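You operate a simulated robot arm through the tools that you are given. There is no shell and no other tool.

The job below is to be done with a simulated two-armed robot. You get a single attempt, and the scene is never put back.

Task
Take the silver fork bracket and leave it on the top of the parts cabinet. Press the blue-tag button two times. Put the brown parts carton labelled "Rollers" from the green shelf of the tall rack on the grey table top and the brown parts carton labelled "Relays" on the top of the gear bench. Open the middle blue drawer, take the white carton marked "Clips" from the grey table top and leave it in the inside of the middle blue drawer and shut the drawer again. Take the right tape roll and put it on the top of the parts cabinet. Switch the reverse rocker on. Do these in any order. Set down upright: brown parts carton.
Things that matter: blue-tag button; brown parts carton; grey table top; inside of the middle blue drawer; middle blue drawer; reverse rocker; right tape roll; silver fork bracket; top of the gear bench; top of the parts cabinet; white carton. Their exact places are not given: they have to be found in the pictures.

It is judged by the outcome, as a careful person would: the job done as asked, and still so three seconds after it is handed in. It fails if anything else is knocked over, pushed out of place, dropped, spilled or broken.

Robot
Two 6-joint arms with fingered hands on one trunk, on a base that moves. Base frame: it is fixed to the floor where the robot stands at the start and does not move with it; the origin is under the middle of the robot, x ahead of it, y to its left, z up. Units: mm, rad, N and s.
The left shoulder is at the start at [50, 170, 1060], the right one opposite. With the tool pointing down near the work surface each hand reaches from about 520 to 780 mm from the robot's upright axis, wherever it stands, measured 20 degrees to its own side. Places, roughly: blue-tag button [400, -3500, 900]; brown parts carton [500, -3250, 1000]; grey table top [900, -2100, 800]; inside of the middle blue drawer [-2700, 100, 500]; middle blue drawer [-2700, 100, 500]; reverse rocker [-200, -6200, 800]; right tape roll (10x10x5 cm) [1000, -700, 500]; silver fork bracket (8x5x4 cm) [-2300, -2200, 900]; top of the gear bench [-100, -6200, 800]; top of the parts cabinet [-2300, 100, 800]; white carton [1000, -2000, 750]. Payload 3.5 kg a hand.
Tool frame (each hand has its own): the origin (TCP) lies between the finger pads and is the grasp point; the fingertips stand 26 mm ahead of it; z points along the fingers, y is the line along which they close. The gripper opens to 132 mm; its body begins 73 mm behind the TCP. The gripper is a hand of 3 fingers: y runs from the thumb to the fingers, the wrist lies at [0, 0, -234] in the tool frame, and closing takes about 1.5 s.
Orientation is that of the tool frame in the base frame, as a unit quaternion [w, x, y, z]. With the fingers straight down and closing along the base's y, the tool's x points along the base's -x, its y along +y and its z along -z.

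Tools
- The arms move only by the tool send_rows. It takes "left_rows", "right_rows" or both (then of equal length, played together; a hand with none holds still); each is a list of rows, each an object of numbers (a shift or turn left out is 0, a gripper value left out holds the last): "rx", "ry", "rz": the turn, a rotation vector about the tool's x, y, z in degrees; "x", "y", "z": the shift along the tool's x, y, z in mm. In form: [{"rx": .., "ry": .., "rz": .., "x": .., "y": .., "z": ..}, ...]. A call has 1 to 20 rows; each row shifts and turns the commanded pose from where the row before left it, along the tool's axes as they then stand. "left_jaw" and "right_jaw" are, for a hand that has rows, the closure, from 0 (fully open) to 1 (shut), set as the call begins (left out, the last holds). A row lasts 0.2 s, in which the tool goes at most 50 mm and 0.15 rad; a call with a longer step from one row to the next is refused whole, and so is a gripper value outside its range. Where a pose cannot be reached the arm comes as near as it can. A force on the tool above 40 N (or 10 N above the force at the start of the call, whichever is more), or a blocked arm, ends the call early, and 0.2 s more pass. Each finger travels about 108 mm/s and halts on what it meets, pressing with about 27 N; the grip force reading is that of the motor and also rises with nothing between the fingers. The clock runs only during rows and for 0.2 s after the last one: add rows that do not move to give the fingers time. It gives the time, the measured TCP pose, the force on the tool (base axes), the opening and the grip force at its end, in the units of the frame above (readings bear some noise), with the torque about the TCP (base axes, N m) and any sound that the robot's microphone picked up.
- Cameras (640 x 400 px; columns grow to the right, rows downward): "scene" is now at [51.3, -0.3, 1658.3]; the picture's right is [0.12, -0.99, 0.00], its down [-0.58, -0.07, -0.81] and it looks along [0.80, 0.10, -0.59] (base axes); focal length 260 px, centre (320, 200). "left" rides on the left gripper at [-62, 3, -92] in its tool frame; the picture's right is [-0.05, -1.00, 0.00], its down [0.83, -0.04, -0.56] and it looks along [0.55, -0.03, 0.83] (tool axes); focal length 230 px, centre (320, 200). "right" rides on the right gripper at [62, 3, -92] in its tool frame; the picture's right is [-0.05, 1.00, 0.00], its down [-0.83, -0.04, -0.56] and it looks along [-0.56, -0.03, 0.83] (tool axes); focal length 230 px, centre (320, 200).
- get_image(camera): a new picture of that camera. No time passes.
- raise_lower(by): slides the trunk up (or, below 0, down) by that many mm; the arms and the scene camera ride with it, the base frame stays. It gives what a move gives, with no picture.
- steer(legs): drives the robot by 1 to 6 legs, each [ahead, left, turn to the left] in mm, mm and rad, along the robot's own axes; the way and the turn of a leg run together, so that a leg with both is an arc; at most 1500 mm and 3.142 rad a leg. The arms and the cameras ride along, it lands a little off, and it stops where it bumps. It gives what a move gives.
- set_fingers(finger1, finger2, thumb_bend, hand): sets how far each is bent, from 0 (flat) to 100 (curled in); at 30 the hand is open as for a grip, at 70 the pads meet at the TCP. One left out holds its place. A second passes; each finger stops where it meets its share of the squeeze, and holds until it gets a number again. A gripper value or a shape takes the hand back. It gives what a move gives, with no picture; readings hold the bend of each and the force on the fingers (four entries, about 0 where the hand has none), thumb and palm.
- hand_shape(shape, hand): the hand has 3 fingers and takes this shape, open, in about a second: jaw (thumb against the fingers, like two jaws); tri (thumb and two fingers); tip (a fingertip pinch); poke (one finger out to press); point (the index stretched); flat (the hand flat); cup (the hand cupped); fist (a fist). The gripper value then closes the fingers along that shape, each until it touches; the sizes above hold for jaw. It gives what a move gives, with no picture.
- aim_head(pan, tilt): turns the head with the scene camera to pan (to the left, within 1.501 rad either way) and tilt (down, from -0.506 to 1.204), counted from straight ahead of the robot. It gives what a move gives.
- locate(camera, pixels): for up to 12 pixels [column, row] of the newest picture of that camera ("zoom" is the newest enlarged one), the place [x, y, z] in the base frame of the surface seen there, good to about 2 mm, but the place of the scene camera against the robot may be out by one fixed shift of up to 18 mm in any direction. No time passes.
- enlarge(camera, box): a new picture of the part [left, top, right, bottom] of that camera's present view, enlarged. No time passes.
- finish_job(): hands the job in; it is judged then, once.

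Open the grippers and draw the arms clear of the work before you hand the job in, unless the task says otherwise.

The tools are called as a command line: name --argument value ..., lists and objects as JSON in quotes. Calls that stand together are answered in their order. send_rows: Moves the arms, as the interface text tells. Its arguments: {"type":"object","properties":{"left_rows":{"type":"array","items":{"type":"object","properties":{"rx":{"type":"number"},"ry":{"type":"number"},"rz":{"type":"number"},"x":{"type":"number"},"y":{"type":"number"},"z":{"type":"number"}}}},"left_jaw":{"type":"number"},"right_rows":{"type":"array","items":{"type":"object","properties":{"rx":{"type":"number"},"ry":{"type":"number"},"rz":{"type":"number"},"x":{"type":"number"},"y":{"type":"number"},"z":{"type":"number"}}}},"right_jaw":{"type":"number"}},"required":[]} The other tools are called the same way: raise_lower (by) moves the trunk up or down; hand_shape (shape, hand) gives the hand a shape; set_fingers (finger1, finger2, thumb_bend, hand) moves the fingers one by one; steer (legs) drives the base; aim_head (pan, tilt) turns the head that bears the scene camera; get_image (camera) takes a picture; locate (camera, pixels) gives the place of the surface under pixels of a picture; enlarge (camera, box) takes an enlarged picture of a part of a camera's view; finish_job () hands the job in.

At the start:

```text
clock: 0.0
left_tool_pos: [588.0, 320.1, 1143.8]
left_orientation: [0.0, 0.0, 1.0, 0.0]
left_force: [0.7, 0.1, 0.7]
left_moment: [-0.01, 0.03, 0.0]
left_finger_gap: 131.8
left_grasp_force: 0.0
left_shape: jaw
left_bend: [30.0, 30.0, 30.0]
left_finger forces: [0.1, 0.1, 0.0, 0.0, 0.0, 0.1]
right_tool_pos: [545.8, -252.7, 1138.8]
right_orientation: [0.0, 0.0, 1.0, -0.001]
right_force: [0.5, 0.0, -0.1]
right_moment: [0.0, -0.01, 0.01]
right_finger_gap: 131.9
right_grasp_force: 0.1
right_shape: jaw
right_bend: [30.0, 30.0, 30.0]
right_finger forces: [0.1, 0.1, 0.1, 0.0, 0.1, 0.1]
trunk travel left (down, up): [-675.0, 35.0]
robot x, y, heading: [0.1, 0.5, 0.0]
head pan, tilt (commanded): [0.12, 0.625]
```

scene: 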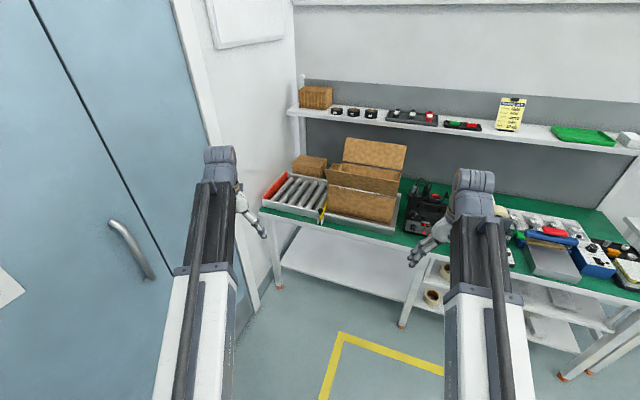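
right: 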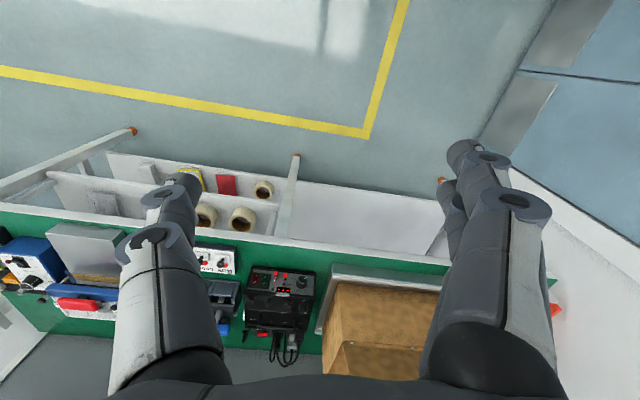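
left: 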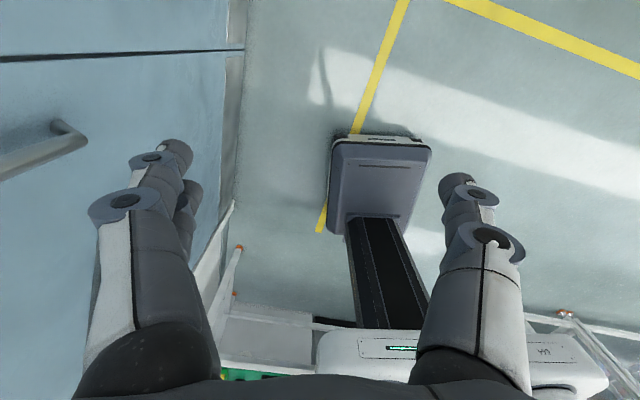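

I start by looking around: turning the head to see the workplace to the right where the bench and tape rolls are.

aim_head --pan -0.7 --tilt 0.5

get_image --camera "scene"

```text
clock: 1.1
left_tool_pos: [588.7, 321.1, 1142.1]
left_orientation: [-0.001, 0.0, 1.0, 0.0]
left_force: [0.6, 0.3, -0.7]
left_moment: [-0.01, -0.01, -0.03]
left_finger_gap: 132.0
left_grasp_force: 0.1
left_shape: jaw
left_bend: [30.0, 30.0, 30.0]
left_finger forces: [0.0, 0.1, 0.0, 0.0, 0.0, 0.0]
right_tool_pos: [544.9, -252.0, 1138.9]
right_orientation: [0.0, 0.0, 1.0, 0.001]
right_force: [0.2, 0.6, 0.7]
right_moment: [0.0, 0.05, 0.0]
right_finger_gap: 132.0
right_grasp_force: 0.1
right_shape: jaw
right_bend: [30.0, 30.0, 30.0]
right_finger forces: [0.0, 0.0, 0.0, 0.0, 0.0, 0.0]
trunk travel left (down, up): [-675.0, 35.0]
robot x, y, heading: [1.1, 3.5, 0.001]
head pan, tilt (commanded): [-0.7, 0.499]
```

```text
taken
```

scene: 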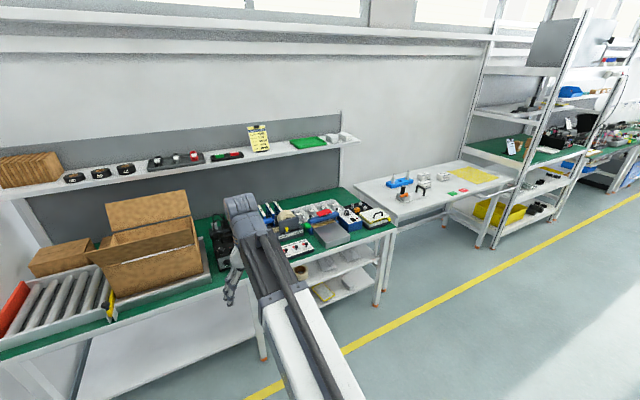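

The picture shows the green bench, then a grey table at (440,185), then the tall rack at (530,130). I look further right and behind.

aim_head --pan -1.5 --tilt 0.4

get_image --camera "scene"

```text
clock: 2.3
left_tool_pos: [589.1, 321.7, 1141.2]
left_orientation: [0.0, 0.0, 1.0, 0.0]
left_force: [-0.4, -0.2, 0.4]
left_moment: [0.07, 0.01, 0.02]
left_finger_gap: 131.8
left_grasp_force: 0.1
left_shape: jaw
left_bend: [30.0, 30.0, 30.0]
left_finger forces: [0.0, 0.0, 0.0, 0.0, 0.1, 0.1]
right_tool_pos: [543.7, -252.5, 1140.6]
right_orientation: [0.0, 0.0, 1.0, 0.0]
right_force: [-0.2, -0.6, -0.2]
right_moment: [0.01, -0.01, -0.04]
right_finger_gap: 131.9
right_grasp_force: 0.0
right_shape: jaw
right_bend: [30.0, 30.0, 30.0]
right_finger forces: [0.0, 0.0, 0.0, 0.0, 0.1, 0.0]
trunk travel left (down, up): [-675.0, 35.0]
robot x, y, heading: [0.8, 0.3, -0.001]
head pan, tilt (commanded): [-1.499, 0.4]
```

```text
taken
```

scene: 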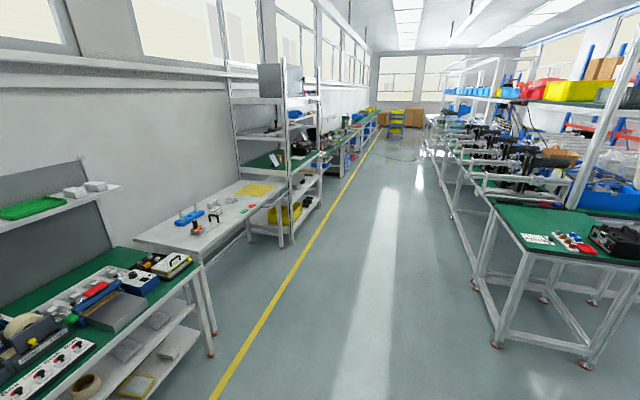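

The aisle runs to the right, slanted, with benches on both sides. I zoom in on the rack region in this view before driving.

enlarge --camera "scene" --box '[120, 40, 400, 260]'

locate --camera "scene" --pixels '[[201, 235], [240, 200], [280, 160], [290, 245], [210, 355], [215, 380], [345, 150], [320, 250], [585, 365], [520, 245], [470, 280], [370, 155]]'

```text
1.82 times, centred on (260, 150) of scene
```

zoom: 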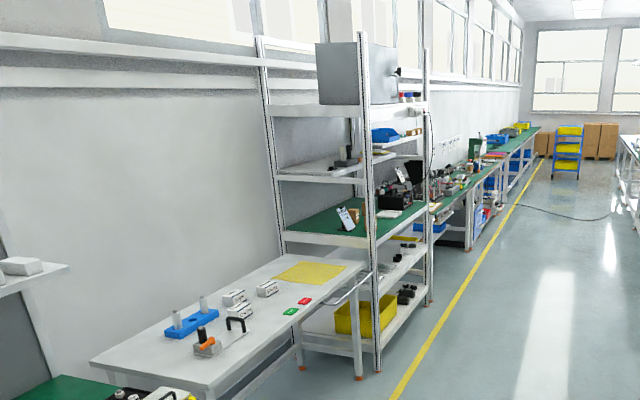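

```text
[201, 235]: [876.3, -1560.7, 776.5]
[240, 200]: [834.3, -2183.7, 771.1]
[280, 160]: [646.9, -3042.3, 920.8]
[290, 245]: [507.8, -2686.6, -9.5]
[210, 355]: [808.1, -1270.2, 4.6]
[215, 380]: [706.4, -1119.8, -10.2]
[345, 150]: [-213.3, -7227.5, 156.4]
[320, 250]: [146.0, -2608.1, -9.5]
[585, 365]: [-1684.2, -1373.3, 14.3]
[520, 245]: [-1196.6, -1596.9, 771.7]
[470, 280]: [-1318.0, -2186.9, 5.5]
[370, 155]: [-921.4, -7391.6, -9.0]
```

Next I look toward the left/behind side for the parts cabinet.

aim_head --pan 1.5 --tilt 0.4

get_image --camera "scene"

```text
clock: 4.9
left_tool_pos: [587.5, 320.9, 1143.3]
left_orientation: [0.0, 0.0, 1.0, 0.0]
left_force: [-0.6, -0.3, 0.1]
left_moment: [0.01, -0.01, 0.0]
left_finger_gap: 132.0
left_grasp_force: 0.1
left_shape: jaw
left_bend: [30.0, 30.0, 30.0]
left_finger forces: [0.0, 0.0, 0.0, 0.0, 0.0, 0.0]
right_tool_pos: [544.9, -252.2, 1139.4]
right_orientation: [0.001, -0.001, 1.0, 0.0]
right_force: [-0.8, 0.2, 0.4]
right_moment: [-0.01, -0.01, 0.0]
right_finger_gap: 131.8
right_grasp_force: 0.0
right_shape: jaw
right_bend: [30.0, 30.0, 30.0]
right_finger forces: [0.1, 0.1, 0.0, 0.0, 0.0, 0.0]
trunk travel left (down, up): [-675.0, 35.0]
robot x, y, heading: [-1.8, -2.5, -0.003]
head pan, tilt (commanded): [1.499, 0.4]
```

```text
taken
```

scene: 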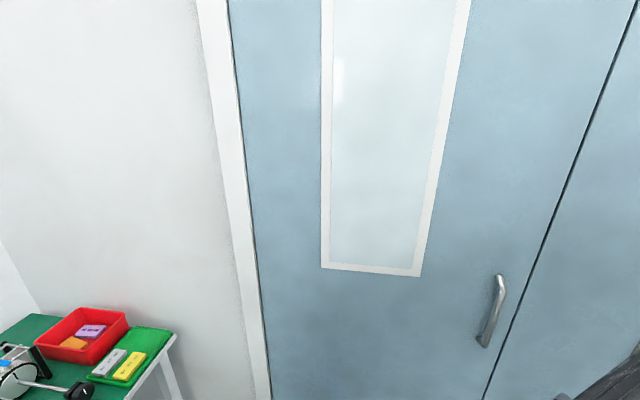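

Left is a door; a small bench is behind-left. Now I aim at the tape rolls on the lower shelf of the green bench.

aim_head --pan -0.55 --tilt 0.75

get_image --camera "scene"

enlarge --camera "scene" --box '[200, 100, 520, 300]'

```text
clock: 6.8
left_tool_pos: [587.4, 320.4, 1142.4]
left_orientation: [0.0, 0.0, 1.0, 0.0]
left_force: [-0.2, 0.8, 0.9]
left_moment: [-0.03, 0.01, -0.02]
left_finger_gap: 132.0
left_grasp_force: 0.1
left_shape: jaw
left_bend: [30.0, 30.0, 30.0]
left_finger forces: [0.0, 0.0, 0.0, 0.1, 0.1, 0.0]
right_tool_pos: [545.2, -252.0, 1138.8]
right_orientation: [0.0, 0.0, 1.0, 0.001]
right_force: [0.6, -0.3, 0.1]
right_moment: [0.0, 0.03, -0.01]
right_finger_gap: 131.8
right_grasp_force: 0.0
right_shape: jaw
right_bend: [30.0, 30.0, 30.0]
right_finger forces: [0.1, 0.0, 0.0, 0.0, 0.1, 0.1]
trunk travel left (down, up): [-675.0, 35.0]
robot x, y, heading: [-0.7, 0.4, 0.006]
head pan, tilt (commanded): [-0.55, 0.75]
```

```text
taken
```

scene: 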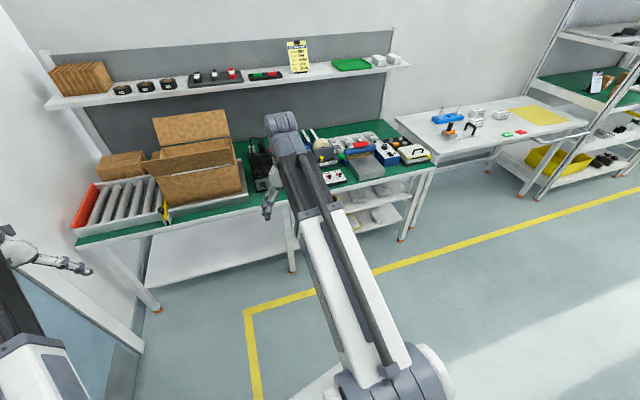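

```text
2.00 times, centred on (360, 200) of scene
```

zoom: 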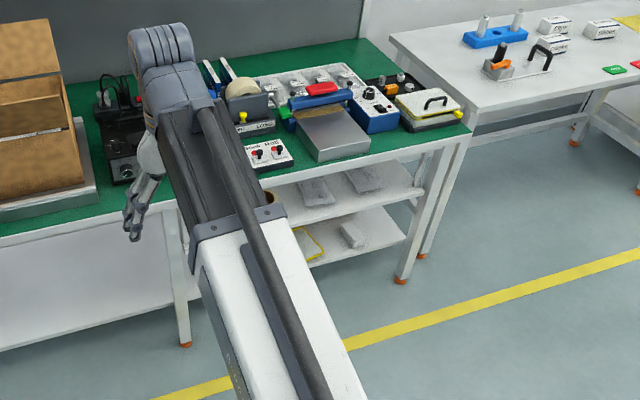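

The right arm hides the rolls. I drive back and to the right, squaring up to the slanted bench.

steer --legs '[[-250, -650, -0.127]]'

aim_head --pan 0.0 --tilt 0.6

get_image --camera "scene"

```text
clock: 10.7
left_tool_pos: [329.6, -388.3, 1142.8]
left_orientation: [0.0, 0.068, 0.998, 0.0]
left_force: [-0.1, 0.3, -0.2]
left_moment: [0.02, 0.03, -0.02]
left_finger_gap: 132.0
left_grasp_force: 0.0
left_shape: jaw
left_bend: [30.0, 30.0, 30.0]
left_finger forces: [0.1, 0.0, 0.0, 0.1, 0.0, 0.1]
right_tool_pos: [208.9, -950.1, 1141.0]
right_orientation: [0.001, 0.068, 0.998, 0.0]
right_force: [-1.7, 0.6, 0.3]
right_moment: [0.01, -0.02, -0.02]
right_finger_gap: 131.8
right_grasp_force: 0.1
right_shape: jaw
right_bend: [30.0, 30.0, 30.0]
right_finger forces: [0.1, 0.0, 0.1, 0.0, 0.0, 0.0]
trunk travel left (down, up): [-675.0, 35.0]
robot x, y, heading: [-294.6, -623.0, -0.136]
head pan, tilt (commanded): [-0.55, 0.75]
```

```text
clock: 11.6
left_tool_pos: [330.6, -386.7, 1143.7]
left_orientation: [0.0, 0.068, 0.998, 0.0]
left_force: [0.7, -0.4, -0.7]
left_moment: [0.03, -0.01, -0.01]
left_finger_gap: 131.7
left_grasp_force: 0.1
left_shape: jaw
left_bend: [30.0, 30.0, 30.0]
left_finger forces: [0.1, 0.0, 0.0, 0.0, 0.1, 0.1]
right_tool_pos: [211.1, -949.8, 1139.3]
right_orientation: [0.0, 0.068, 0.998, 0.0]
right_force: [1.0, -0.7, 0.9]
right_moment: [0.01, 0.0, 0.01]
right_finger_gap: 131.7
right_grasp_force: 0.0
right_shape: jaw
right_bend: [30.0, 30.0, 30.0]
right_finger forces: [0.0, 0.0, 0.1, 0.1, 0.1, 0.0]
trunk travel left (down, up): [-675.0, 35.0]
robot x, y, heading: [-297.3, -627.8, -0.137]
head pan, tilt (commanded): [0.0, 0.6]
```

```text
taken
```

scene: 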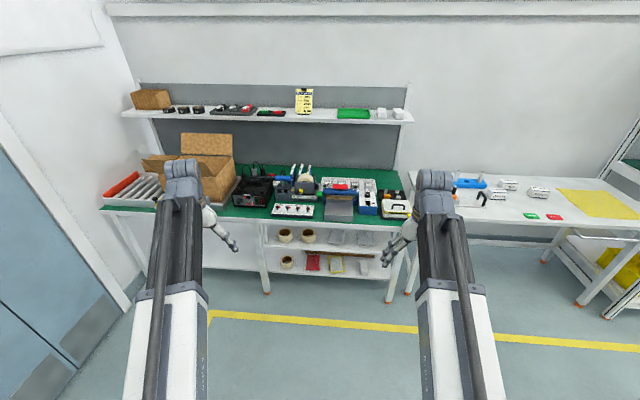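

The rolls are visible at (285,236), (307,236) on the upper shelf and (287,262) on the lower one. I zoom in.

enlarge --camera "scene" --box '[250, 180, 410, 300]'

locate --camera "scene" --pixels '[[285, 230], [307, 232], [285, 238], [308, 239], [287, 262], [295, 248], [296, 216], [330, 245], [265, 225], [389, 300], [266, 292], [320, 217]]'

```text
3.33 times, centred on (330, 240) of scene
```

zoom: 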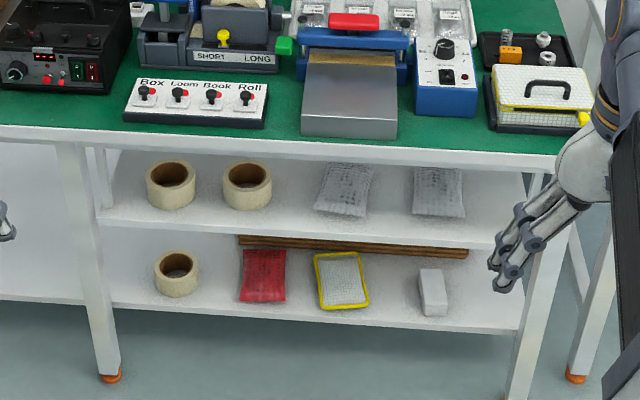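

```text
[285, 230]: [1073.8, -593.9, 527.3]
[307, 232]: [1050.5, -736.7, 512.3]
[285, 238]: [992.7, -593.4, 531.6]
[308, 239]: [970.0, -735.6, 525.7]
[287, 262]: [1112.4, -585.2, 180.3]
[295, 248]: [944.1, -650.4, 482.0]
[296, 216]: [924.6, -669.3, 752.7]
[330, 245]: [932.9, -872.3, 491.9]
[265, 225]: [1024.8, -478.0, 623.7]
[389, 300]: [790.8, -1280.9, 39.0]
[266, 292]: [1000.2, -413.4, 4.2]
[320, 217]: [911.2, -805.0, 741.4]
```

The right tape roll is at zoom (247,185), about [1012,-736,510], standing on the upper shelf with the left roll ~140 mm away. I'll use the left hand (its camera ends up above when pointing forward): first lower the trunk here in free space.

raise_lower --by -400

```text
clock: 15.5
left_tool_pos: [329.8, -386.5, 741.7]
left_orientation: [0.0, 0.068, 0.998, -0.001]
left_force: [-0.9, 0.6, -0.4]
left_moment: [0.02, -0.02, 0.02]
left_finger_gap: 132.0
left_grasp_force: 0.1
left_shape: jaw
left_bend: [30.0, 30.0, 30.0]
left_finger forces: [0.0, 0.0, 0.0, 0.1, 0.0, 0.0]
right_tool_pos: [210.8, -949.7, 738.4]
right_orientation: [0.0, 0.068, 0.998, 0.0]
right_force: [0.3, -0.4, 0.3]
right_moment: [-0.01, 0.01, 0.01]
right_finger_gap: 131.9
right_grasp_force: 0.1
right_shape: jaw
right_bend: [30.0, 30.0, 30.0]
right_finger forces: [0.1, 0.0, 0.0, 0.0, 0.1, 0.0]
trunk travel left (down, up): [-275.0, 435.0]
robot x, y, heading: [-295.7, -628.4, -0.138]
head pan, tilt (commanded): [0.0, 0.6]
```

Trunk is down 400 mm. Now I tilt the left hand up toward horizontal (65° about its y) while shifting it forward.

send_rows --left_rows '[{"ry": -8.125, "x": -25}, {"ry": -8.125, "x": -24.7, "z": 3.5}, {"ry": -8.125, "x": -24, "z": 7}, {"ry": -8.125, "x": -22.8, "z": 10.3}, {"ry": -8.125, "x": -21.1, "z": 13.4}, {"ry": -8.125, "x": -19, "z": 16.3}, {"ry": -8.125, "x": -16.5, "z": 18.8}, {"ry": -8.125, "x": -13.7, "z": 20.9}, {}]'

get_image --camera "left"

get_image --camera "scene"

```text
clock: 17.5
left_tool_pos: [529.4, -415.5, 741.5]
left_orientation: [0.536, 0.057, 0.841, -0.036]
left_force: [0.2, 0.4, 0.3]
left_moment: [-0.01, 0.02, 0.0]
left_finger_gap: 132.1
left_grasp_force: 0.0
left_shape: jaw
left_bend: [30.0, 30.0, 30.0]
left_finger forces: [0.0, 0.0, 0.0, 0.0, 0.0, 0.1]
right_tool_pos: [210.6, -949.8, 739.1]
right_orientation: [0.0, 0.067, 0.998, 0.0]
right_force: [0.7, -0.2, -0.3]
right_moment: [0.02, 0.01, -0.01]
right_finger_gap: 131.9
right_grasp_force: 0.2
right_shape: jaw
right_bend: [30.0, 30.0, 30.0]
right_finger forces: [0.0, 0.1, 0.0, 0.0, 0.0, 0.0]
trunk travel left (down, up): [-275.0, 435.0]
robot x, y, heading: [-296.3, -624.3, -0.135]
head pan, tilt (commanded): [0.0, 0.6]
```

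```text
taken
```

left: 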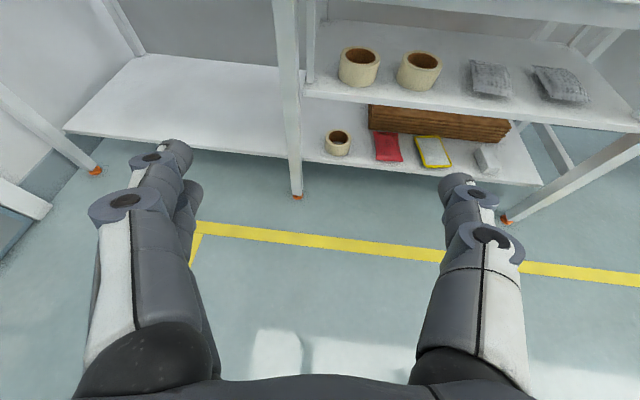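

```text
taken
```

scene: 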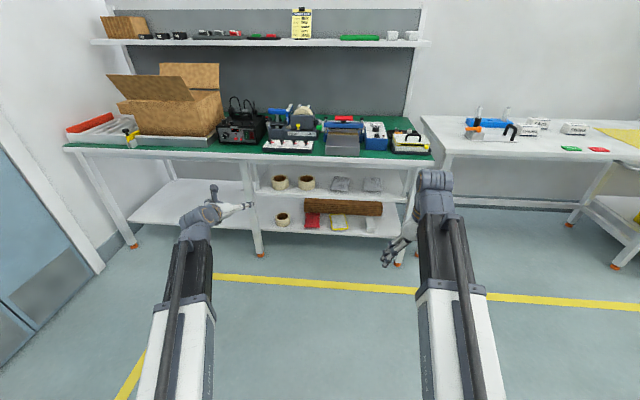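

The hand camera sees both rolls on the shelf: left at (359,65), right at (419,68). I measure them with the hand camera.

locate --camera "left" --pixels '[[397, 72], [440, 72], [418, 88], [420, 52], [418, 66], [340, 68], [379, 68], [359, 85], [450, 95], [455, 105], [400, 85], [460, 5]]'

locate --camera "scene" --pixels '[[306, 190], [306, 178], [279, 190], [305, 184]]'

enlarge --camera "left" --box '[300, 10, 500, 135]'

```text
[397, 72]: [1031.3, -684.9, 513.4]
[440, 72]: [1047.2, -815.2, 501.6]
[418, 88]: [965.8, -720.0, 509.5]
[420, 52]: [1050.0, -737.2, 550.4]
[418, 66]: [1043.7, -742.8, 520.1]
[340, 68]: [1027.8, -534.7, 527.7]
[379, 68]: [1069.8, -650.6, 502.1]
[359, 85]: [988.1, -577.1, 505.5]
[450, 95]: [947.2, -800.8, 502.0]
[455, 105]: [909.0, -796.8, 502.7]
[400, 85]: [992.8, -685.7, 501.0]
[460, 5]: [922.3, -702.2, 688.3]
```

```text
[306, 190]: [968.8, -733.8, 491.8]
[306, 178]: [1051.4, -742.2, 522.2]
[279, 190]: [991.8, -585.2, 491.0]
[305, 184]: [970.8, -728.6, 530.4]
```

```text
3.20 times, centred on (400, 72) of left
```

zoom: 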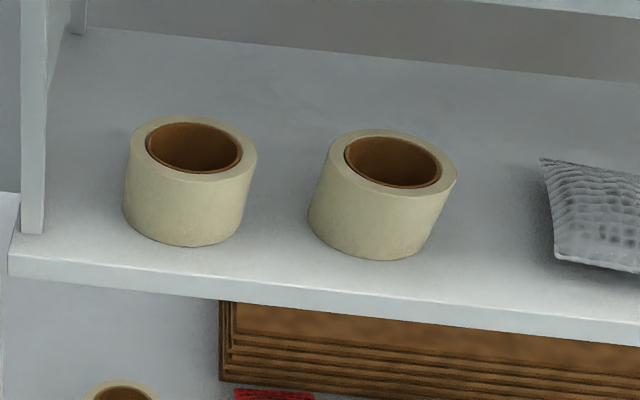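

I refine the roll's outline with points on the rim in the enlarged picture.

locate --camera "zoom" --pixels '[[333, 160], [452, 175], [395, 190], [390, 133], [380, 250], [312, 215], [255, 175], [190, 240], [250, 155], [200, 250], [480, 230], [550, 180]]'

```text
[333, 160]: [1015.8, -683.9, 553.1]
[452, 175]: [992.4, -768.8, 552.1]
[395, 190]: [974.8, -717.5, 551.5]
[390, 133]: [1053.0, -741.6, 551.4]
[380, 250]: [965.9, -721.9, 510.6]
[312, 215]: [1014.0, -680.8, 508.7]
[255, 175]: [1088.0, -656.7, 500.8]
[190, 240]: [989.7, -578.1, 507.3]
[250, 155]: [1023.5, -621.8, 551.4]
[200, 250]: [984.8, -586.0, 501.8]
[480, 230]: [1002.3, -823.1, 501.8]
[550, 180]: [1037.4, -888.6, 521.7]
```

The right roll's centre is about [1013,-731], spanning z 502–552; bench apron bottom at z≈688. I lower the left hand to z≈600, then drive closer so that it enters under the bench edge level.

send_rows --left_rows '[{"x": 31.7, "z": 14.8}, {"x": 31.7, "z": 14.8}, {"x": 31.7, "z": 14.8}, {"x": 31.7, "z": 14.8}, {}]'

steer --legs '[[380, -225, 0.005]]'

get_image --camera "left"

get_image --camera "scene"

```text
clock: 18.7
left_tool_pos: [528.6, -414.1, 601.8]
left_orientation: [0.536, 0.057, 0.841, -0.036]
left_force: [0.1, 0.5, 0.3]
left_moment: [-0.03, -0.01, 0.02]
left_finger_gap: 131.8
left_grasp_force: 0.1
left_shape: jaw
left_bend: [30.0, 30.0, 30.0]
left_finger forces: [0.1, 0.0, 0.0, 0.0, 0.0, 0.0]
right_tool_pos: [208.9, -950.3, 738.4]
right_orientation: [0.0, 0.067, 0.998, 0.0]
right_force: [0.0, -0.5, 0.1]
right_moment: [0.01, -0.01, -0.02]
right_finger_gap: 132.1
right_grasp_force: 0.0
right_shape: jaw
right_bend: [30.0, 30.0, 30.0]
right_finger forces: [0.0, 0.0, 0.0, 0.0, 0.1, 0.0]
trunk travel left (down, up): [-275.0, 435.0]
robot x, y, heading: [-298.0, -628.0, -0.133]
head pan, tilt (commanded): [0.0, 0.6]
```

```text
clock: 21.3
left_tool_pos: [870.8, -678.1, 601.7]
left_orientation: [0.536, 0.055, 0.842, -0.035]
left_force: [0.5, -0.1, -0.3]
left_moment: [0.0, 0.03, 0.0]
left_finger_gap: 132.0
left_grasp_force: 0.0
left_shape: jaw
left_bend: [30.0, 30.0, 30.0]
left_finger forces: [0.0, 0.0, 0.0, 0.0, 0.0, 0.0]
right_tool_pos: [555.5, -1214.0, 739.6]
right_orientation: [0.0, 0.065, 0.998, 0.0]
right_force: [-1.9, -0.2, 0.1]
right_moment: [0.05, 0.02, 0.01]
right_finger_gap: 131.9
right_grasp_force: 0.2
right_shape: jaw
right_bend: [30.0, 30.0, 30.0]
right_finger forces: [0.1, 0.1, 0.0, 0.0, 0.1, 0.0]
trunk travel left (down, up): [-275.0, 435.0]
robot x, y, heading: [47.3, -895.0, -0.128]
head pan, tilt (commanded): [0.0, 0.6]
```

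```text
taken
```

left: 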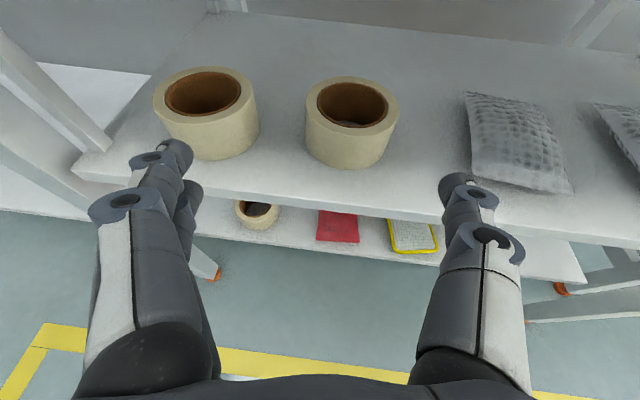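

```text
taken
```

scene: 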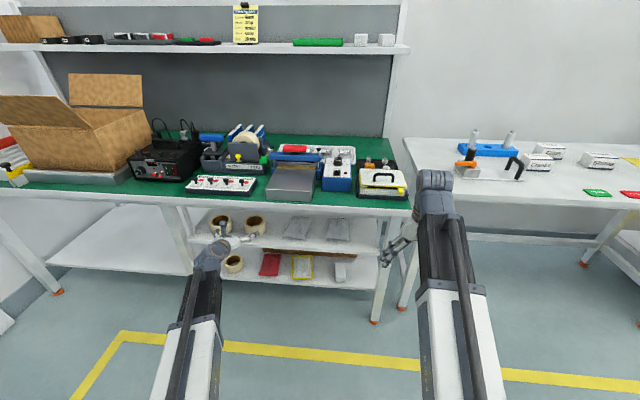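

The right roll appears at (350,120) centred between the fingers. I re-measure it from this close view.

locate --camera "left" --pixels '[[310, 100], [393, 115], [348, 150], [352, 80], [347, 165], [305, 130], [388, 145], [258, 110], [240, 130], [260, 150], [420, 120], [470, 130]]'

enlarge --camera "left" --box '[140, 50, 480, 240]'

```text
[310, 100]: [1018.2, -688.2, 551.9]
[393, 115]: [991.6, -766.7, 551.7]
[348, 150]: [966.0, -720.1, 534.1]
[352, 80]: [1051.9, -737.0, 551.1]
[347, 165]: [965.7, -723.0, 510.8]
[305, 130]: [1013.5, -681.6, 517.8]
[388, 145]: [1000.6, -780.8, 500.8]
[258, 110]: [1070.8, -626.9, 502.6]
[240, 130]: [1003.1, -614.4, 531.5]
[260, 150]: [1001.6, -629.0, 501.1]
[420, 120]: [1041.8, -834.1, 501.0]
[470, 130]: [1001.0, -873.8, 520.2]
```

```text
1.88 times, centred on (310, 145) of left
```

zoom: 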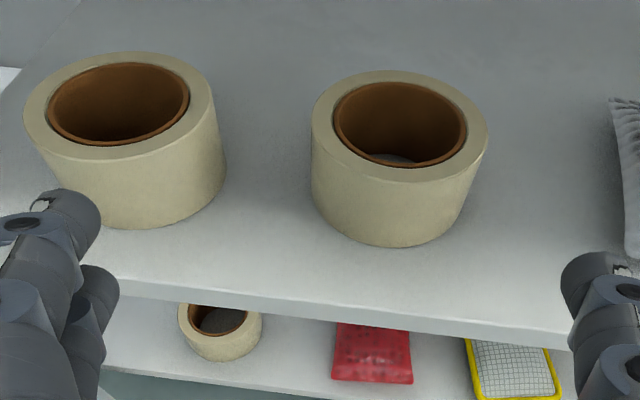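

Roll centre is ~148 mm ahead, 34 mm to the right and 75 mm below the TCP. I move partway (right 34, ahead 40, down 55), narrowing the jaw slightly so the fingers fit in the 47 mm gap between rolls.

send_rows --left_rows '[{"x": 11, "y": -11.4, "z": 19.8}, {"x": 11, "y": -11.4, "z": 19.8}, {"x": 11, "y": -11.4, "z": 19.8}, {}, {}]' --left_jaw 0.1

get_image --camera "left"

locate --camera "left" --pixels '[[320, 200], [320, 260], [230, 150], [440, 160]]'

```text
clock: 22.5
left_tool_pos: [906.1, -715.7, 548.1]
left_orientation: [0.536, 0.055, 0.842, -0.035]
left_force: [1.1, -0.1, 0.3]
left_moment: [0.0, -0.01, 0.0]
left_finger_gap: 119.2
left_grasp_force: 0.1
left_shape: jaw
left_bend: [47.0, 47.0, 44.0]
left_finger forces: [0.0, 0.0, 0.0, 0.0, 0.0, 0.0]
right_tool_pos: [555.8, -1213.8, 739.6]
right_orientation: [0.0, 0.064, 0.998, 0.0]
right_force: [0.1, -0.2, -0.4]
right_moment: [0.02, 0.01, 0.01]
right_finger_gap: 132.0
right_grasp_force: 0.0
right_shape: jaw
right_bend: [30.0, 30.0, 30.0]
right_finger forces: [0.1, 0.0, 0.1, 0.0, 0.0, 0.0]
trunk travel left (down, up): [-275.0, 435.0]
robot x, y, heading: [47.4, -890.7, -0.125]
head pan, tilt (commanded): [0.0, 0.6]
```

```text
taken
```

left: 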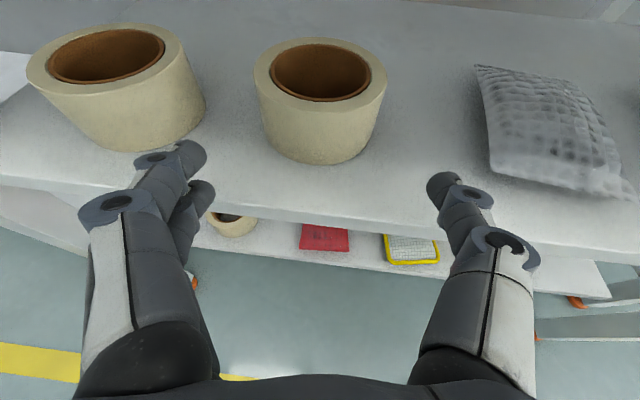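

```text
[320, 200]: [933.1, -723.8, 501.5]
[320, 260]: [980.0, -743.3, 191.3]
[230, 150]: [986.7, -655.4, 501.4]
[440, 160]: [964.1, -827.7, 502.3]
```

The fingers straddle the right roll's width with clearance (left finger at (190,150), right at (445,185)). I advance ~97 mm to bring the pads around the roll.

send_rows --left_rows '[{"x": -8.6, "y": -0.75, "z": 22.6}, {"x": -8.6, "y": -0.75, "z": 22.6}, {"x": -8.6, "y": -0.75, "z": 22.6}, {"x": -8.6, "y": -0.75, "z": 22.6}, {}]'

get_image --camera "left"

```text
clock: 23.7
left_tool_pos: [1002.5, -732.9, 540.2]
left_orientation: [0.537, 0.054, 0.841, -0.034]
left_force: [0.7, -0.8, 0.3]
left_moment: [0.02, 0.01, -0.03]
left_finger_gap: 118.9
left_grasp_force: 0.1
left_shape: jaw
left_bend: [47.0, 47.0, 44.0]
left_finger forces: [0.0, 0.1, 0.0, 0.0, 0.0, 0.0]
right_tool_pos: [555.7, -1215.1, 739.2]
right_orientation: [0.0, 0.064, 0.998, 0.0]
right_force: [0.1, -0.3, 0.8]
right_moment: [0.03, -0.03, 0.0]
right_finger_gap: 132.0
right_grasp_force: 0.1
right_shape: jaw
right_bend: [30.0, 30.0, 30.0]
right_finger forces: [0.0, 0.0, 0.0, 0.1, 0.0, 0.0]
trunk travel left (down, up): [-275.0, 435.0]
robot x, y, heading: [49.6, -893.3, -0.127]
head pan, tilt (commanded): [0.0, 0.6]
```

```text
taken
```

left: 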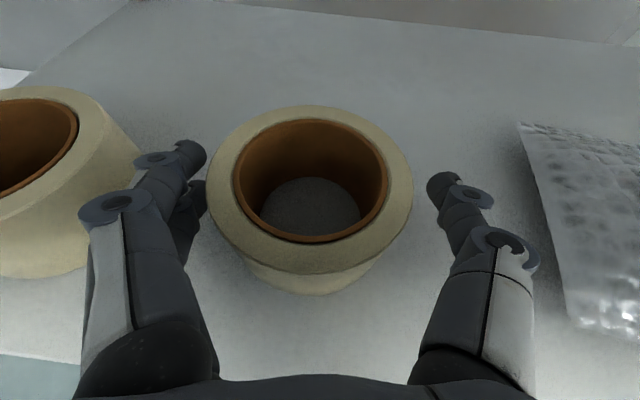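

The roll is centred between fingers with clearance on both sides. I close the gripper.

send_rows --left_rows '[{}, {}, {}, {}, {}, {}, {}, {}]' --left_jaw 1.0

get_image --camera "left"

```text
clock: 25.5
left_tool_pos: [1001.2, -732.2, 539.2]
left_orientation: [0.537, 0.054, 0.841, -0.034]
left_force: [0.0, -0.6, 0.4]
left_moment: [-0.01, 0.0, -0.03]
left_finger_gap: 88.7
left_grasp_force: 26.4
left_shape: jaw
left_bend: [69.0, 68.0, 67.0]
left_finger forces: [12.0, 11.7, 0.0, 0.0, 24.3, 0.0]
right_tool_pos: [555.5, -1215.1, 739.3]
right_orientation: [0.0, 0.065, 0.998, 0.0]
right_force: [0.2, 0.0, 0.3]
right_moment: [0.0, 0.0, 0.02]
right_finger_gap: 132.0
right_grasp_force: 0.0
right_shape: jaw
right_bend: [30.0, 30.0, 30.0]
right_finger forces: [0.1, 0.1, 0.1, 0.1, 0.1, 0.0]
trunk travel left (down, up): [-275.0, 435.0]
robot x, y, heading: [48.2, -894.2, -0.127]
head pan, tilt (commanded): [0.0, 0.6]
```

```text
taken
```

left: 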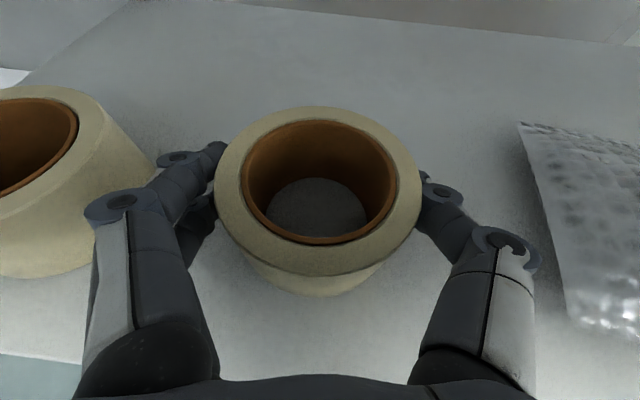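

Grip is firm (12/12/24 N, gap 88.7). I lift 10 mm and retreat straight back out of the shelf.

send_rows --left_rows '[{"x": -9.1, "z": -4.2}, {}, {"x": 12.7, "z": -27.2}, {"x": 12.7, "z": -27.2}, {"x": 12.7, "z": -27.2}, {"x": 12.7, "z": -27.2}, {"x": 12.7, "z": -27.2}, {"x": 12.7, "z": -27.2}, {}]'

get_image --camera "left"

get_image --camera "scene"

```text
clock: 27.5
left_tool_pos: [823.3, -709.0, 549.5]
left_orientation: [0.536, 0.054, 0.842, -0.034]
left_force: [0.5, -1.0, -1.5]
left_moment: [0.0, -0.01, -0.01]
left_finger_gap: 88.7
left_grasp_force: 26.7
left_shape: jaw
left_bend: [69.0, 68.0, 67.0]
left_finger forces: [11.8, 12.0, 0.0, 0.1, 24.2, 0.0]
right_tool_pos: [554.9, -1213.8, 740.1]
right_orientation: [-0.001, 0.065, 0.998, 0.0]
right_force: [-0.6, -0.1, 0.2]
right_moment: [0.0, -0.01, -0.01]
right_finger_gap: 131.8
right_grasp_force: 0.0
right_shape: jaw
right_bend: [30.0, 30.0, 30.0]
right_finger forces: [0.0, 0.0, 0.0, 0.0, 0.1, 0.0]
trunk travel left (down, up): [-275.0, 435.0]
robot x, y, heading: [47.8, -895.6, -0.126]
head pan, tilt (commanded): [0.0, 0.6]
```

```text
taken
```

left: 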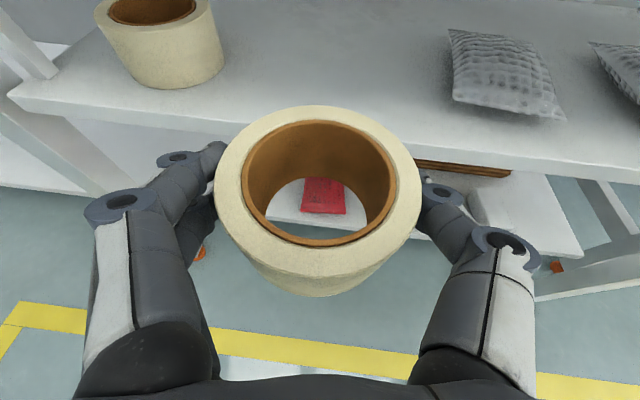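

```text
taken
```

scene: 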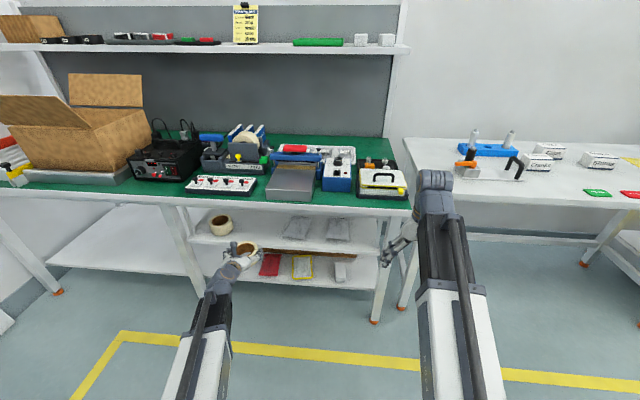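

Roll held firmly and clear. I back off, raise the trunk, and strafe right toward the grey table.

steer --legs '[[-400, 0, 0]]'

raise_lower --by 400

steer --legs '[[0, -1050, 0]]'

get_image --camera "scene"

```text
clock: 30.0
left_tool_pos: [422.6, -656.4, 549.5]
left_orientation: [0.537, 0.053, 0.842, -0.034]
left_force: [-0.6, 0.5, -1.3]
left_moment: [-0.02, 0.03, -0.02]
left_finger_gap: 88.8
left_grasp_force: 26.9
left_shape: jaw
left_bend: [69.0, 68.0, 67.0]
left_finger forces: [11.9, 11.9, 0.0, 0.0, 24.2, 0.0]
right_tool_pos: [157.0, -1162.7, 739.6]
right_orientation: [0.0, 0.064, 0.998, 0.001]
right_force: [-0.3, 0.5, -0.1]
right_moment: [0.0, 0.01, 0.04]
right_finger_gap: 132.0
right_grasp_force: 0.1
right_shape: jaw
right_bend: [30.0, 30.0, 30.0]
right_finger forces: [0.1, 0.1, 0.0, 0.1, 0.0, 0.1]
trunk travel left (down, up): [-275.0, 435.0]
robot x, y, heading: [-350.1, -841.2, -0.129]
head pan, tilt (commanded): [0.0, 0.6]
```

```text
clock: 33.8
left_tool_pos: [422.8, -654.5, 949.4]
left_orientation: [0.536, 0.054, 0.842, -0.035]
left_force: [-0.7, 0.3, -1.2]
left_moment: [-0.01, 0.01, 0.02]
left_finger_gap: 88.6
left_grasp_force: 27.0
left_shape: jaw
left_bend: [69.0, 68.0, 67.0]
left_finger forces: [11.9, 11.9, 0.0, 0.0, 24.2, 0.1]
right_tool_pos: [157.5, -1161.3, 1139.7]
right_orientation: [0.001, 0.063, 0.998, 0.0]
right_force: [0.6, -0.6, 0.4]
right_moment: [0.02, -0.02, 0.0]
right_finger_gap: 132.0
right_grasp_force: 0.0
right_shape: jaw
right_bend: [30.0, 30.0, 30.0]
right_finger forces: [0.1, 0.0, 0.0, 0.1, 0.0, 0.1]
trunk travel left (down, up): [-675.0, 35.0]
robot x, y, heading: [-355.6, -843.9, -0.128]
head pan, tilt (commanded): [0.0, 0.6]
```

```text
clock: 39.3
left_tool_pos: [290.8, -1707.0, 950.1]
left_orientation: [0.536, 0.05, 0.842, -0.032]
left_force: [0.6, -0.7, -1.2]
left_moment: [-0.01, 0.0, -0.01]
left_finger_gap: 88.5
left_grasp_force: 26.8
left_shape: jaw
left_bend: [69.0, 68.0, 67.0]
left_finger forces: [11.9, 11.8, 0.1, 0.0, 24.1, 0.0]
right_tool_pos: [29.4, -2215.8, 1138.2]
right_orientation: [0.0, 0.059, 0.998, 0.0]
right_force: [0.0, 0.0, -0.7]
right_moment: [-0.02, 0.02, 0.0]
right_finger_gap: 131.8
right_grasp_force: 0.0
right_shape: jaw
right_bend: [30.0, 30.0, 30.0]
right_finger forces: [0.0, 0.0, 0.0, 0.0, 0.0, 0.1]
trunk travel left (down, up): [-675.0, 35.0]
robot x, y, heading: [-479.8, -1898.1, -0.117]
head pan, tilt (commanded): [0.0, 0.6]
```

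```text
taken
```

scene: 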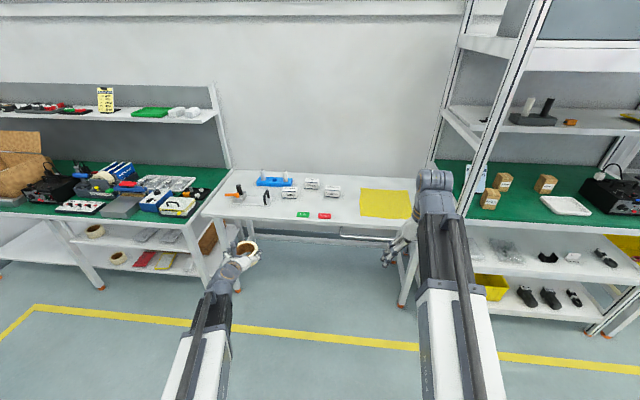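

The grey table has three white cartons at (312,184), (289,193), (332,191). I zoom in to read labels, and also look at the brown cartons on the rack.

enlarge --camera "scene" --box '[210, 160, 410, 260]'

locate --camera "zoom" --pixels '[[325, 72], [390, 90], [250, 100], [300, 170], [20, 170], [500, 180], [355, 180]]'

enlarge --camera "scene" --box '[440, 150, 640, 270]'

```text
3.20 times, centred on (310, 210) of scene
```

zoom: 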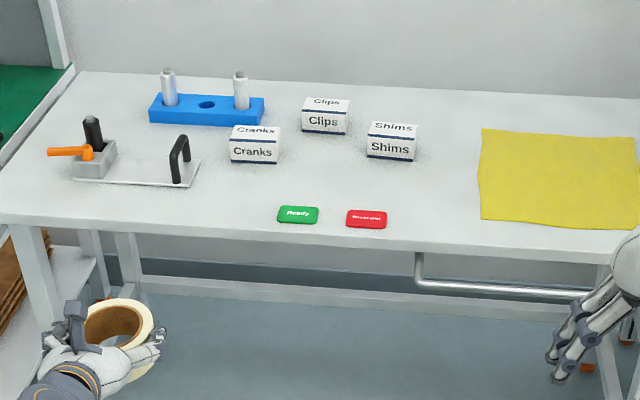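

```text
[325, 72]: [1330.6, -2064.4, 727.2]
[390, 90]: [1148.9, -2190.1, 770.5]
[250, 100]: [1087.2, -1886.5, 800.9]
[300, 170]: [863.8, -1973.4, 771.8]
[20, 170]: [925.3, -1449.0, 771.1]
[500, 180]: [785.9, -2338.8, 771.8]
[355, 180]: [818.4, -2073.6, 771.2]
```

```text
3.20 times, centred on (540, 210) of scene
```

zoom: 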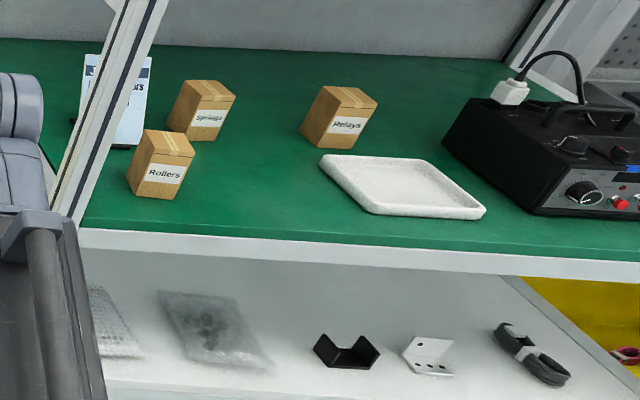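

Clips is the rear-middle carton at scene (311,184); Rollers and Relays are visible on the rack. I measure the cartons on the table.

enlarge --camera "scene" --box '[270, 170, 350, 220]'

locate --camera "zoom" --pixels '[[258, 110], [360, 115], [263, 75], [365, 75], [260, 138], [355, 150], [90, 155], [210, 165], [440, 160], [550, 170], [310, 92], [310, 120]]'

```text
8.00 times, centred on (310, 195) of scene
```

zoom: 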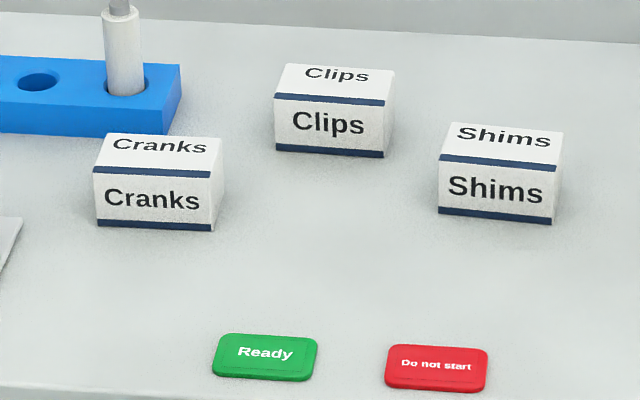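

```text
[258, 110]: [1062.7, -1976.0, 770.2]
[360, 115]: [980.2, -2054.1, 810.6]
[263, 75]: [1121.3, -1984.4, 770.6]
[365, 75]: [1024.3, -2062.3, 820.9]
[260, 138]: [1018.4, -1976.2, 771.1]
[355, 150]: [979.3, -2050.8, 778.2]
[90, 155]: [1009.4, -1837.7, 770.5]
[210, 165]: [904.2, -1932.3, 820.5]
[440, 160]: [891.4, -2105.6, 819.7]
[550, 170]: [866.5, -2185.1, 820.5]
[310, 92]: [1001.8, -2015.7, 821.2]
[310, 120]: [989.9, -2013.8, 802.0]
```

Clips' centre is near [1008,-2031] with top about z 830. I raise the left hand (with the tape) 150 mm to clear items, then drive in so that Clips is in the right hand's reach.

send_rows --left_rows '[{"x": -34, "z": -15.85}, {"x": -34, "z": -15.85}, {"x": -34, "z": -15.85}, {"x": -34, "z": -15.85}, {}]'

steer --legs '[[0, 211, 0], [650, 0, 0]]'

aim_head --pan -0.2 --tilt 0.9

get_image --camera "scene"

get_image --camera "right"

```text
clock: 40.5
left_tool_pos: [288.7, -1706.7, 1100.4]
left_orientation: [0.536, 0.051, 0.842, -0.032]
left_force: [0.3, 0.0, -0.7]
left_moment: [-0.02, 0.02, -0.02]
left_finger_gap: 88.7
left_grasp_force: 27.0
left_shape: jaw
left_bend: [69.0, 68.0, 67.0]
left_finger forces: [11.8, 11.8, 0.0, 0.0, 24.2, 0.0]
right_tool_pos: [29.6, -2215.8, 1138.6]
right_orientation: [0.0, 0.059, 0.998, 0.0]
right_force: [0.1, 0.3, 0.0]
right_moment: [-0.01, -0.01, 0.03]
right_finger_gap: 132.4
right_grasp_force: 0.1
right_shape: jaw
right_bend: [30.0, 30.0, 30.0]
right_finger forces: [0.0, 0.0, 0.0, 0.1, 0.1, 0.0]
trunk travel left (down, up): [-675.0, 35.0]
robot x, y, heading: [-481.9, -1903.0, -0.118]
head pan, tilt (commanded): [0.0, 0.6]
```

```text
clock: 45.4
left_tool_pos: [958.3, -1571.3, 1099.1]
left_orientation: [0.536, 0.049, 0.843, -0.031]
left_force: [-0.5, 0.1, -1.3]
left_moment: [-0.01, 0.0, -0.01]
left_finger_gap: 88.5
left_grasp_force: 27.1
left_shape: jaw
left_bend: [69.0, 68.0, 67.0]
left_finger forces: [12.0, 11.9, 0.0, 0.0, 24.2, 0.1]
right_tool_pos: [700.1, -2080.5, 1139.2]
right_orientation: [0.0, 0.059, 0.998, 0.0]
right_force: [-0.3, 0.7, -1.1]
right_moment: [0.02, 0.04, 0.04]
right_finger_gap: 131.7
right_grasp_force: 0.1
right_shape: jaw
right_bend: [30.0, 30.0, 30.0]
right_finger forces: [0.0, 0.1, 0.1, 0.0, 0.0, 0.1]
trunk travel left (down, up): [-675.0, 35.0]
robot x, y, heading: [185.5, -1769.7, -0.119]
head pan, tilt (commanded): [0.0, 0.6]
```

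```text
clock: 46.2
left_tool_pos: [960.1, -1569.6, 1099.6]
left_orientation: [0.536, 0.048, 0.843, -0.03]
left_force: [0.2, -0.1, -1.2]
left_moment: [-0.01, 0.0, 0.02]
left_finger_gap: 88.7
left_grasp_force: 27.2
left_shape: jaw
left_bend: [69.0, 68.0, 67.0]
left_finger forces: [12.0, 11.9, 0.0, 0.0, 24.2, 0.0]
right_tool_pos: [699.6, -2080.6, 1138.4]
right_orientation: [0.0, 0.058, 0.998, 0.001]
right_force: [0.0, 0.8, -0.3]
right_moment: [0.02, 0.01, 0.0]
right_finger_gap: 132.0
right_grasp_force: 0.1
right_shape: jaw
right_bend: [30.0, 30.0, 30.0]
right_finger forces: [0.0, 0.0, 0.1, 0.1, 0.0, 0.0]
trunk travel left (down, up): [-675.0, 35.0]
robot x, y, heading: [187.7, -1768.0, -0.119]
head pan, tilt (commanded): [-0.201, 0.901]
```

```text
taken
```

scene: 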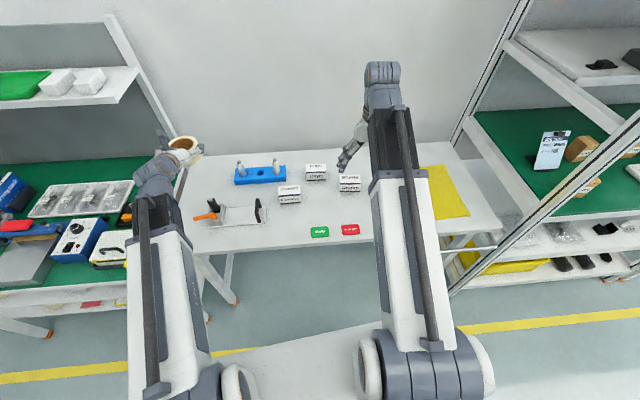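

```text
taken
```

right: 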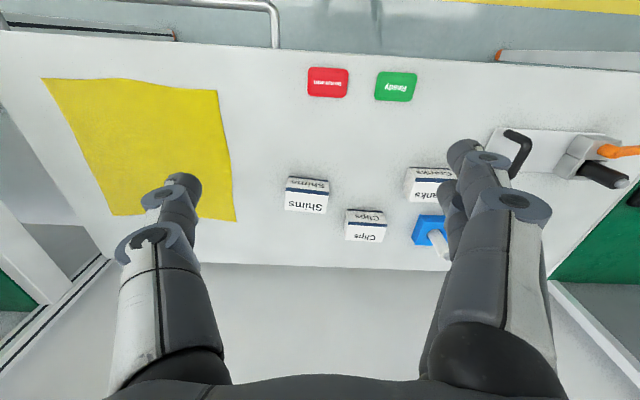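

The right hand camera shows Clips at (366,226), with Shims at (306,195) and Cranks at (425,185). I measure Clips precisely.

enlarge --camera "right" --box '[270, 160, 470, 285]'

locate --camera "right" --pixels '[[347, 211], [386, 211], [347, 240], [383, 242], [366, 218], [366, 232], [330, 215], [290, 180], [400, 250], [420, 240], [330, 250], [405, 195]]'

```text
3.20 times, centred on (370, 222) of right
```

zoom: 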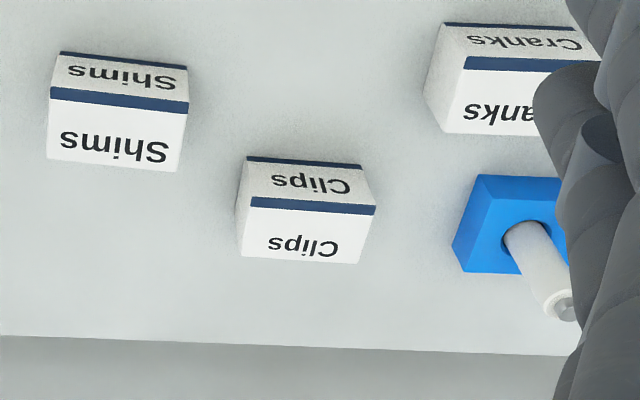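

```text
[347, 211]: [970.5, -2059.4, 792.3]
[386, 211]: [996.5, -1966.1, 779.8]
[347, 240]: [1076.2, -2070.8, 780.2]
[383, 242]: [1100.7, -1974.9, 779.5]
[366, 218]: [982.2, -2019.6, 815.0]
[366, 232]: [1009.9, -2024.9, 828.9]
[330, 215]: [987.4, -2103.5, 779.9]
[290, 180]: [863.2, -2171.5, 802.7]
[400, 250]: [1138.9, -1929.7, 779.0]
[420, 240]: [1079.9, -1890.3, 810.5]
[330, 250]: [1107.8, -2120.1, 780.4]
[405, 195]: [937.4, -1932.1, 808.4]
```

I get the top-face corners of Clips from the enlarged view.

locate --camera "zoom" --pixels '[[253, 203], [371, 210], [356, 258], [243, 252], [300, 230], [250, 162], [358, 167], [300, 180], [455, 262], [470, 180], [180, 165], [430, 125]]'

```text
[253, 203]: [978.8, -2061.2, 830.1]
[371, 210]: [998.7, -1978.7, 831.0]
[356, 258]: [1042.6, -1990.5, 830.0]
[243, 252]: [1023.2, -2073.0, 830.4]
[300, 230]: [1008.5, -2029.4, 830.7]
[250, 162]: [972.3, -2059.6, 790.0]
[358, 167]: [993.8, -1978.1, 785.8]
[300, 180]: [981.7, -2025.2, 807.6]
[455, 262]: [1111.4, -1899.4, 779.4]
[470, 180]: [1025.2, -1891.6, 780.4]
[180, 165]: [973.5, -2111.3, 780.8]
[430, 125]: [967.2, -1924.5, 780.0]
```

Clips' centre is [1011,-2026], rotated about -0.236 rad, top at 830. It is 848 mm ahead of the robot, so I need to drive ~150 mm closer; I check the table edge and my base's front edge first.

locate --camera "scene" --pixels '[[270, 350], [330, 330], [300, 250], [350, 242], [230, 255], [440, 235], [460, 295], [236, 300], [300, 345], [360, 325]]'

locate --camera "right" --pixels '[[200, 45], [400, 60], [270, 40]]'

```text
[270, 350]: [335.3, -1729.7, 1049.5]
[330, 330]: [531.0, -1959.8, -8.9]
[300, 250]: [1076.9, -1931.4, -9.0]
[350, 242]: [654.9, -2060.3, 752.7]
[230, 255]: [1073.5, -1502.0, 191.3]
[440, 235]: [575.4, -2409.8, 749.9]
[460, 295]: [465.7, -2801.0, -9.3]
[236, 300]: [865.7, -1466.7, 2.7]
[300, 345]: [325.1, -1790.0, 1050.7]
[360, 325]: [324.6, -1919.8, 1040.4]
```

```text
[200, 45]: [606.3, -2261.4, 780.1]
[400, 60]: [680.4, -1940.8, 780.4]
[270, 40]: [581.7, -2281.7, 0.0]
```

Base front should stay ahead of the table edge with 150 mm more. I check the left hand's surroundings (shelf end near (135,75)) before moving.

locate --camera "scene" --pixels '[[136, 72], [100, 105], [220, 110], [185, 143], [265, 30]]'

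```text
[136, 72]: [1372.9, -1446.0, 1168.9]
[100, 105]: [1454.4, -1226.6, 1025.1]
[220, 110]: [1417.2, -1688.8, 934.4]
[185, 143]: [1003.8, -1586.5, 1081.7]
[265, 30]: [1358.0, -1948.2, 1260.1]
```

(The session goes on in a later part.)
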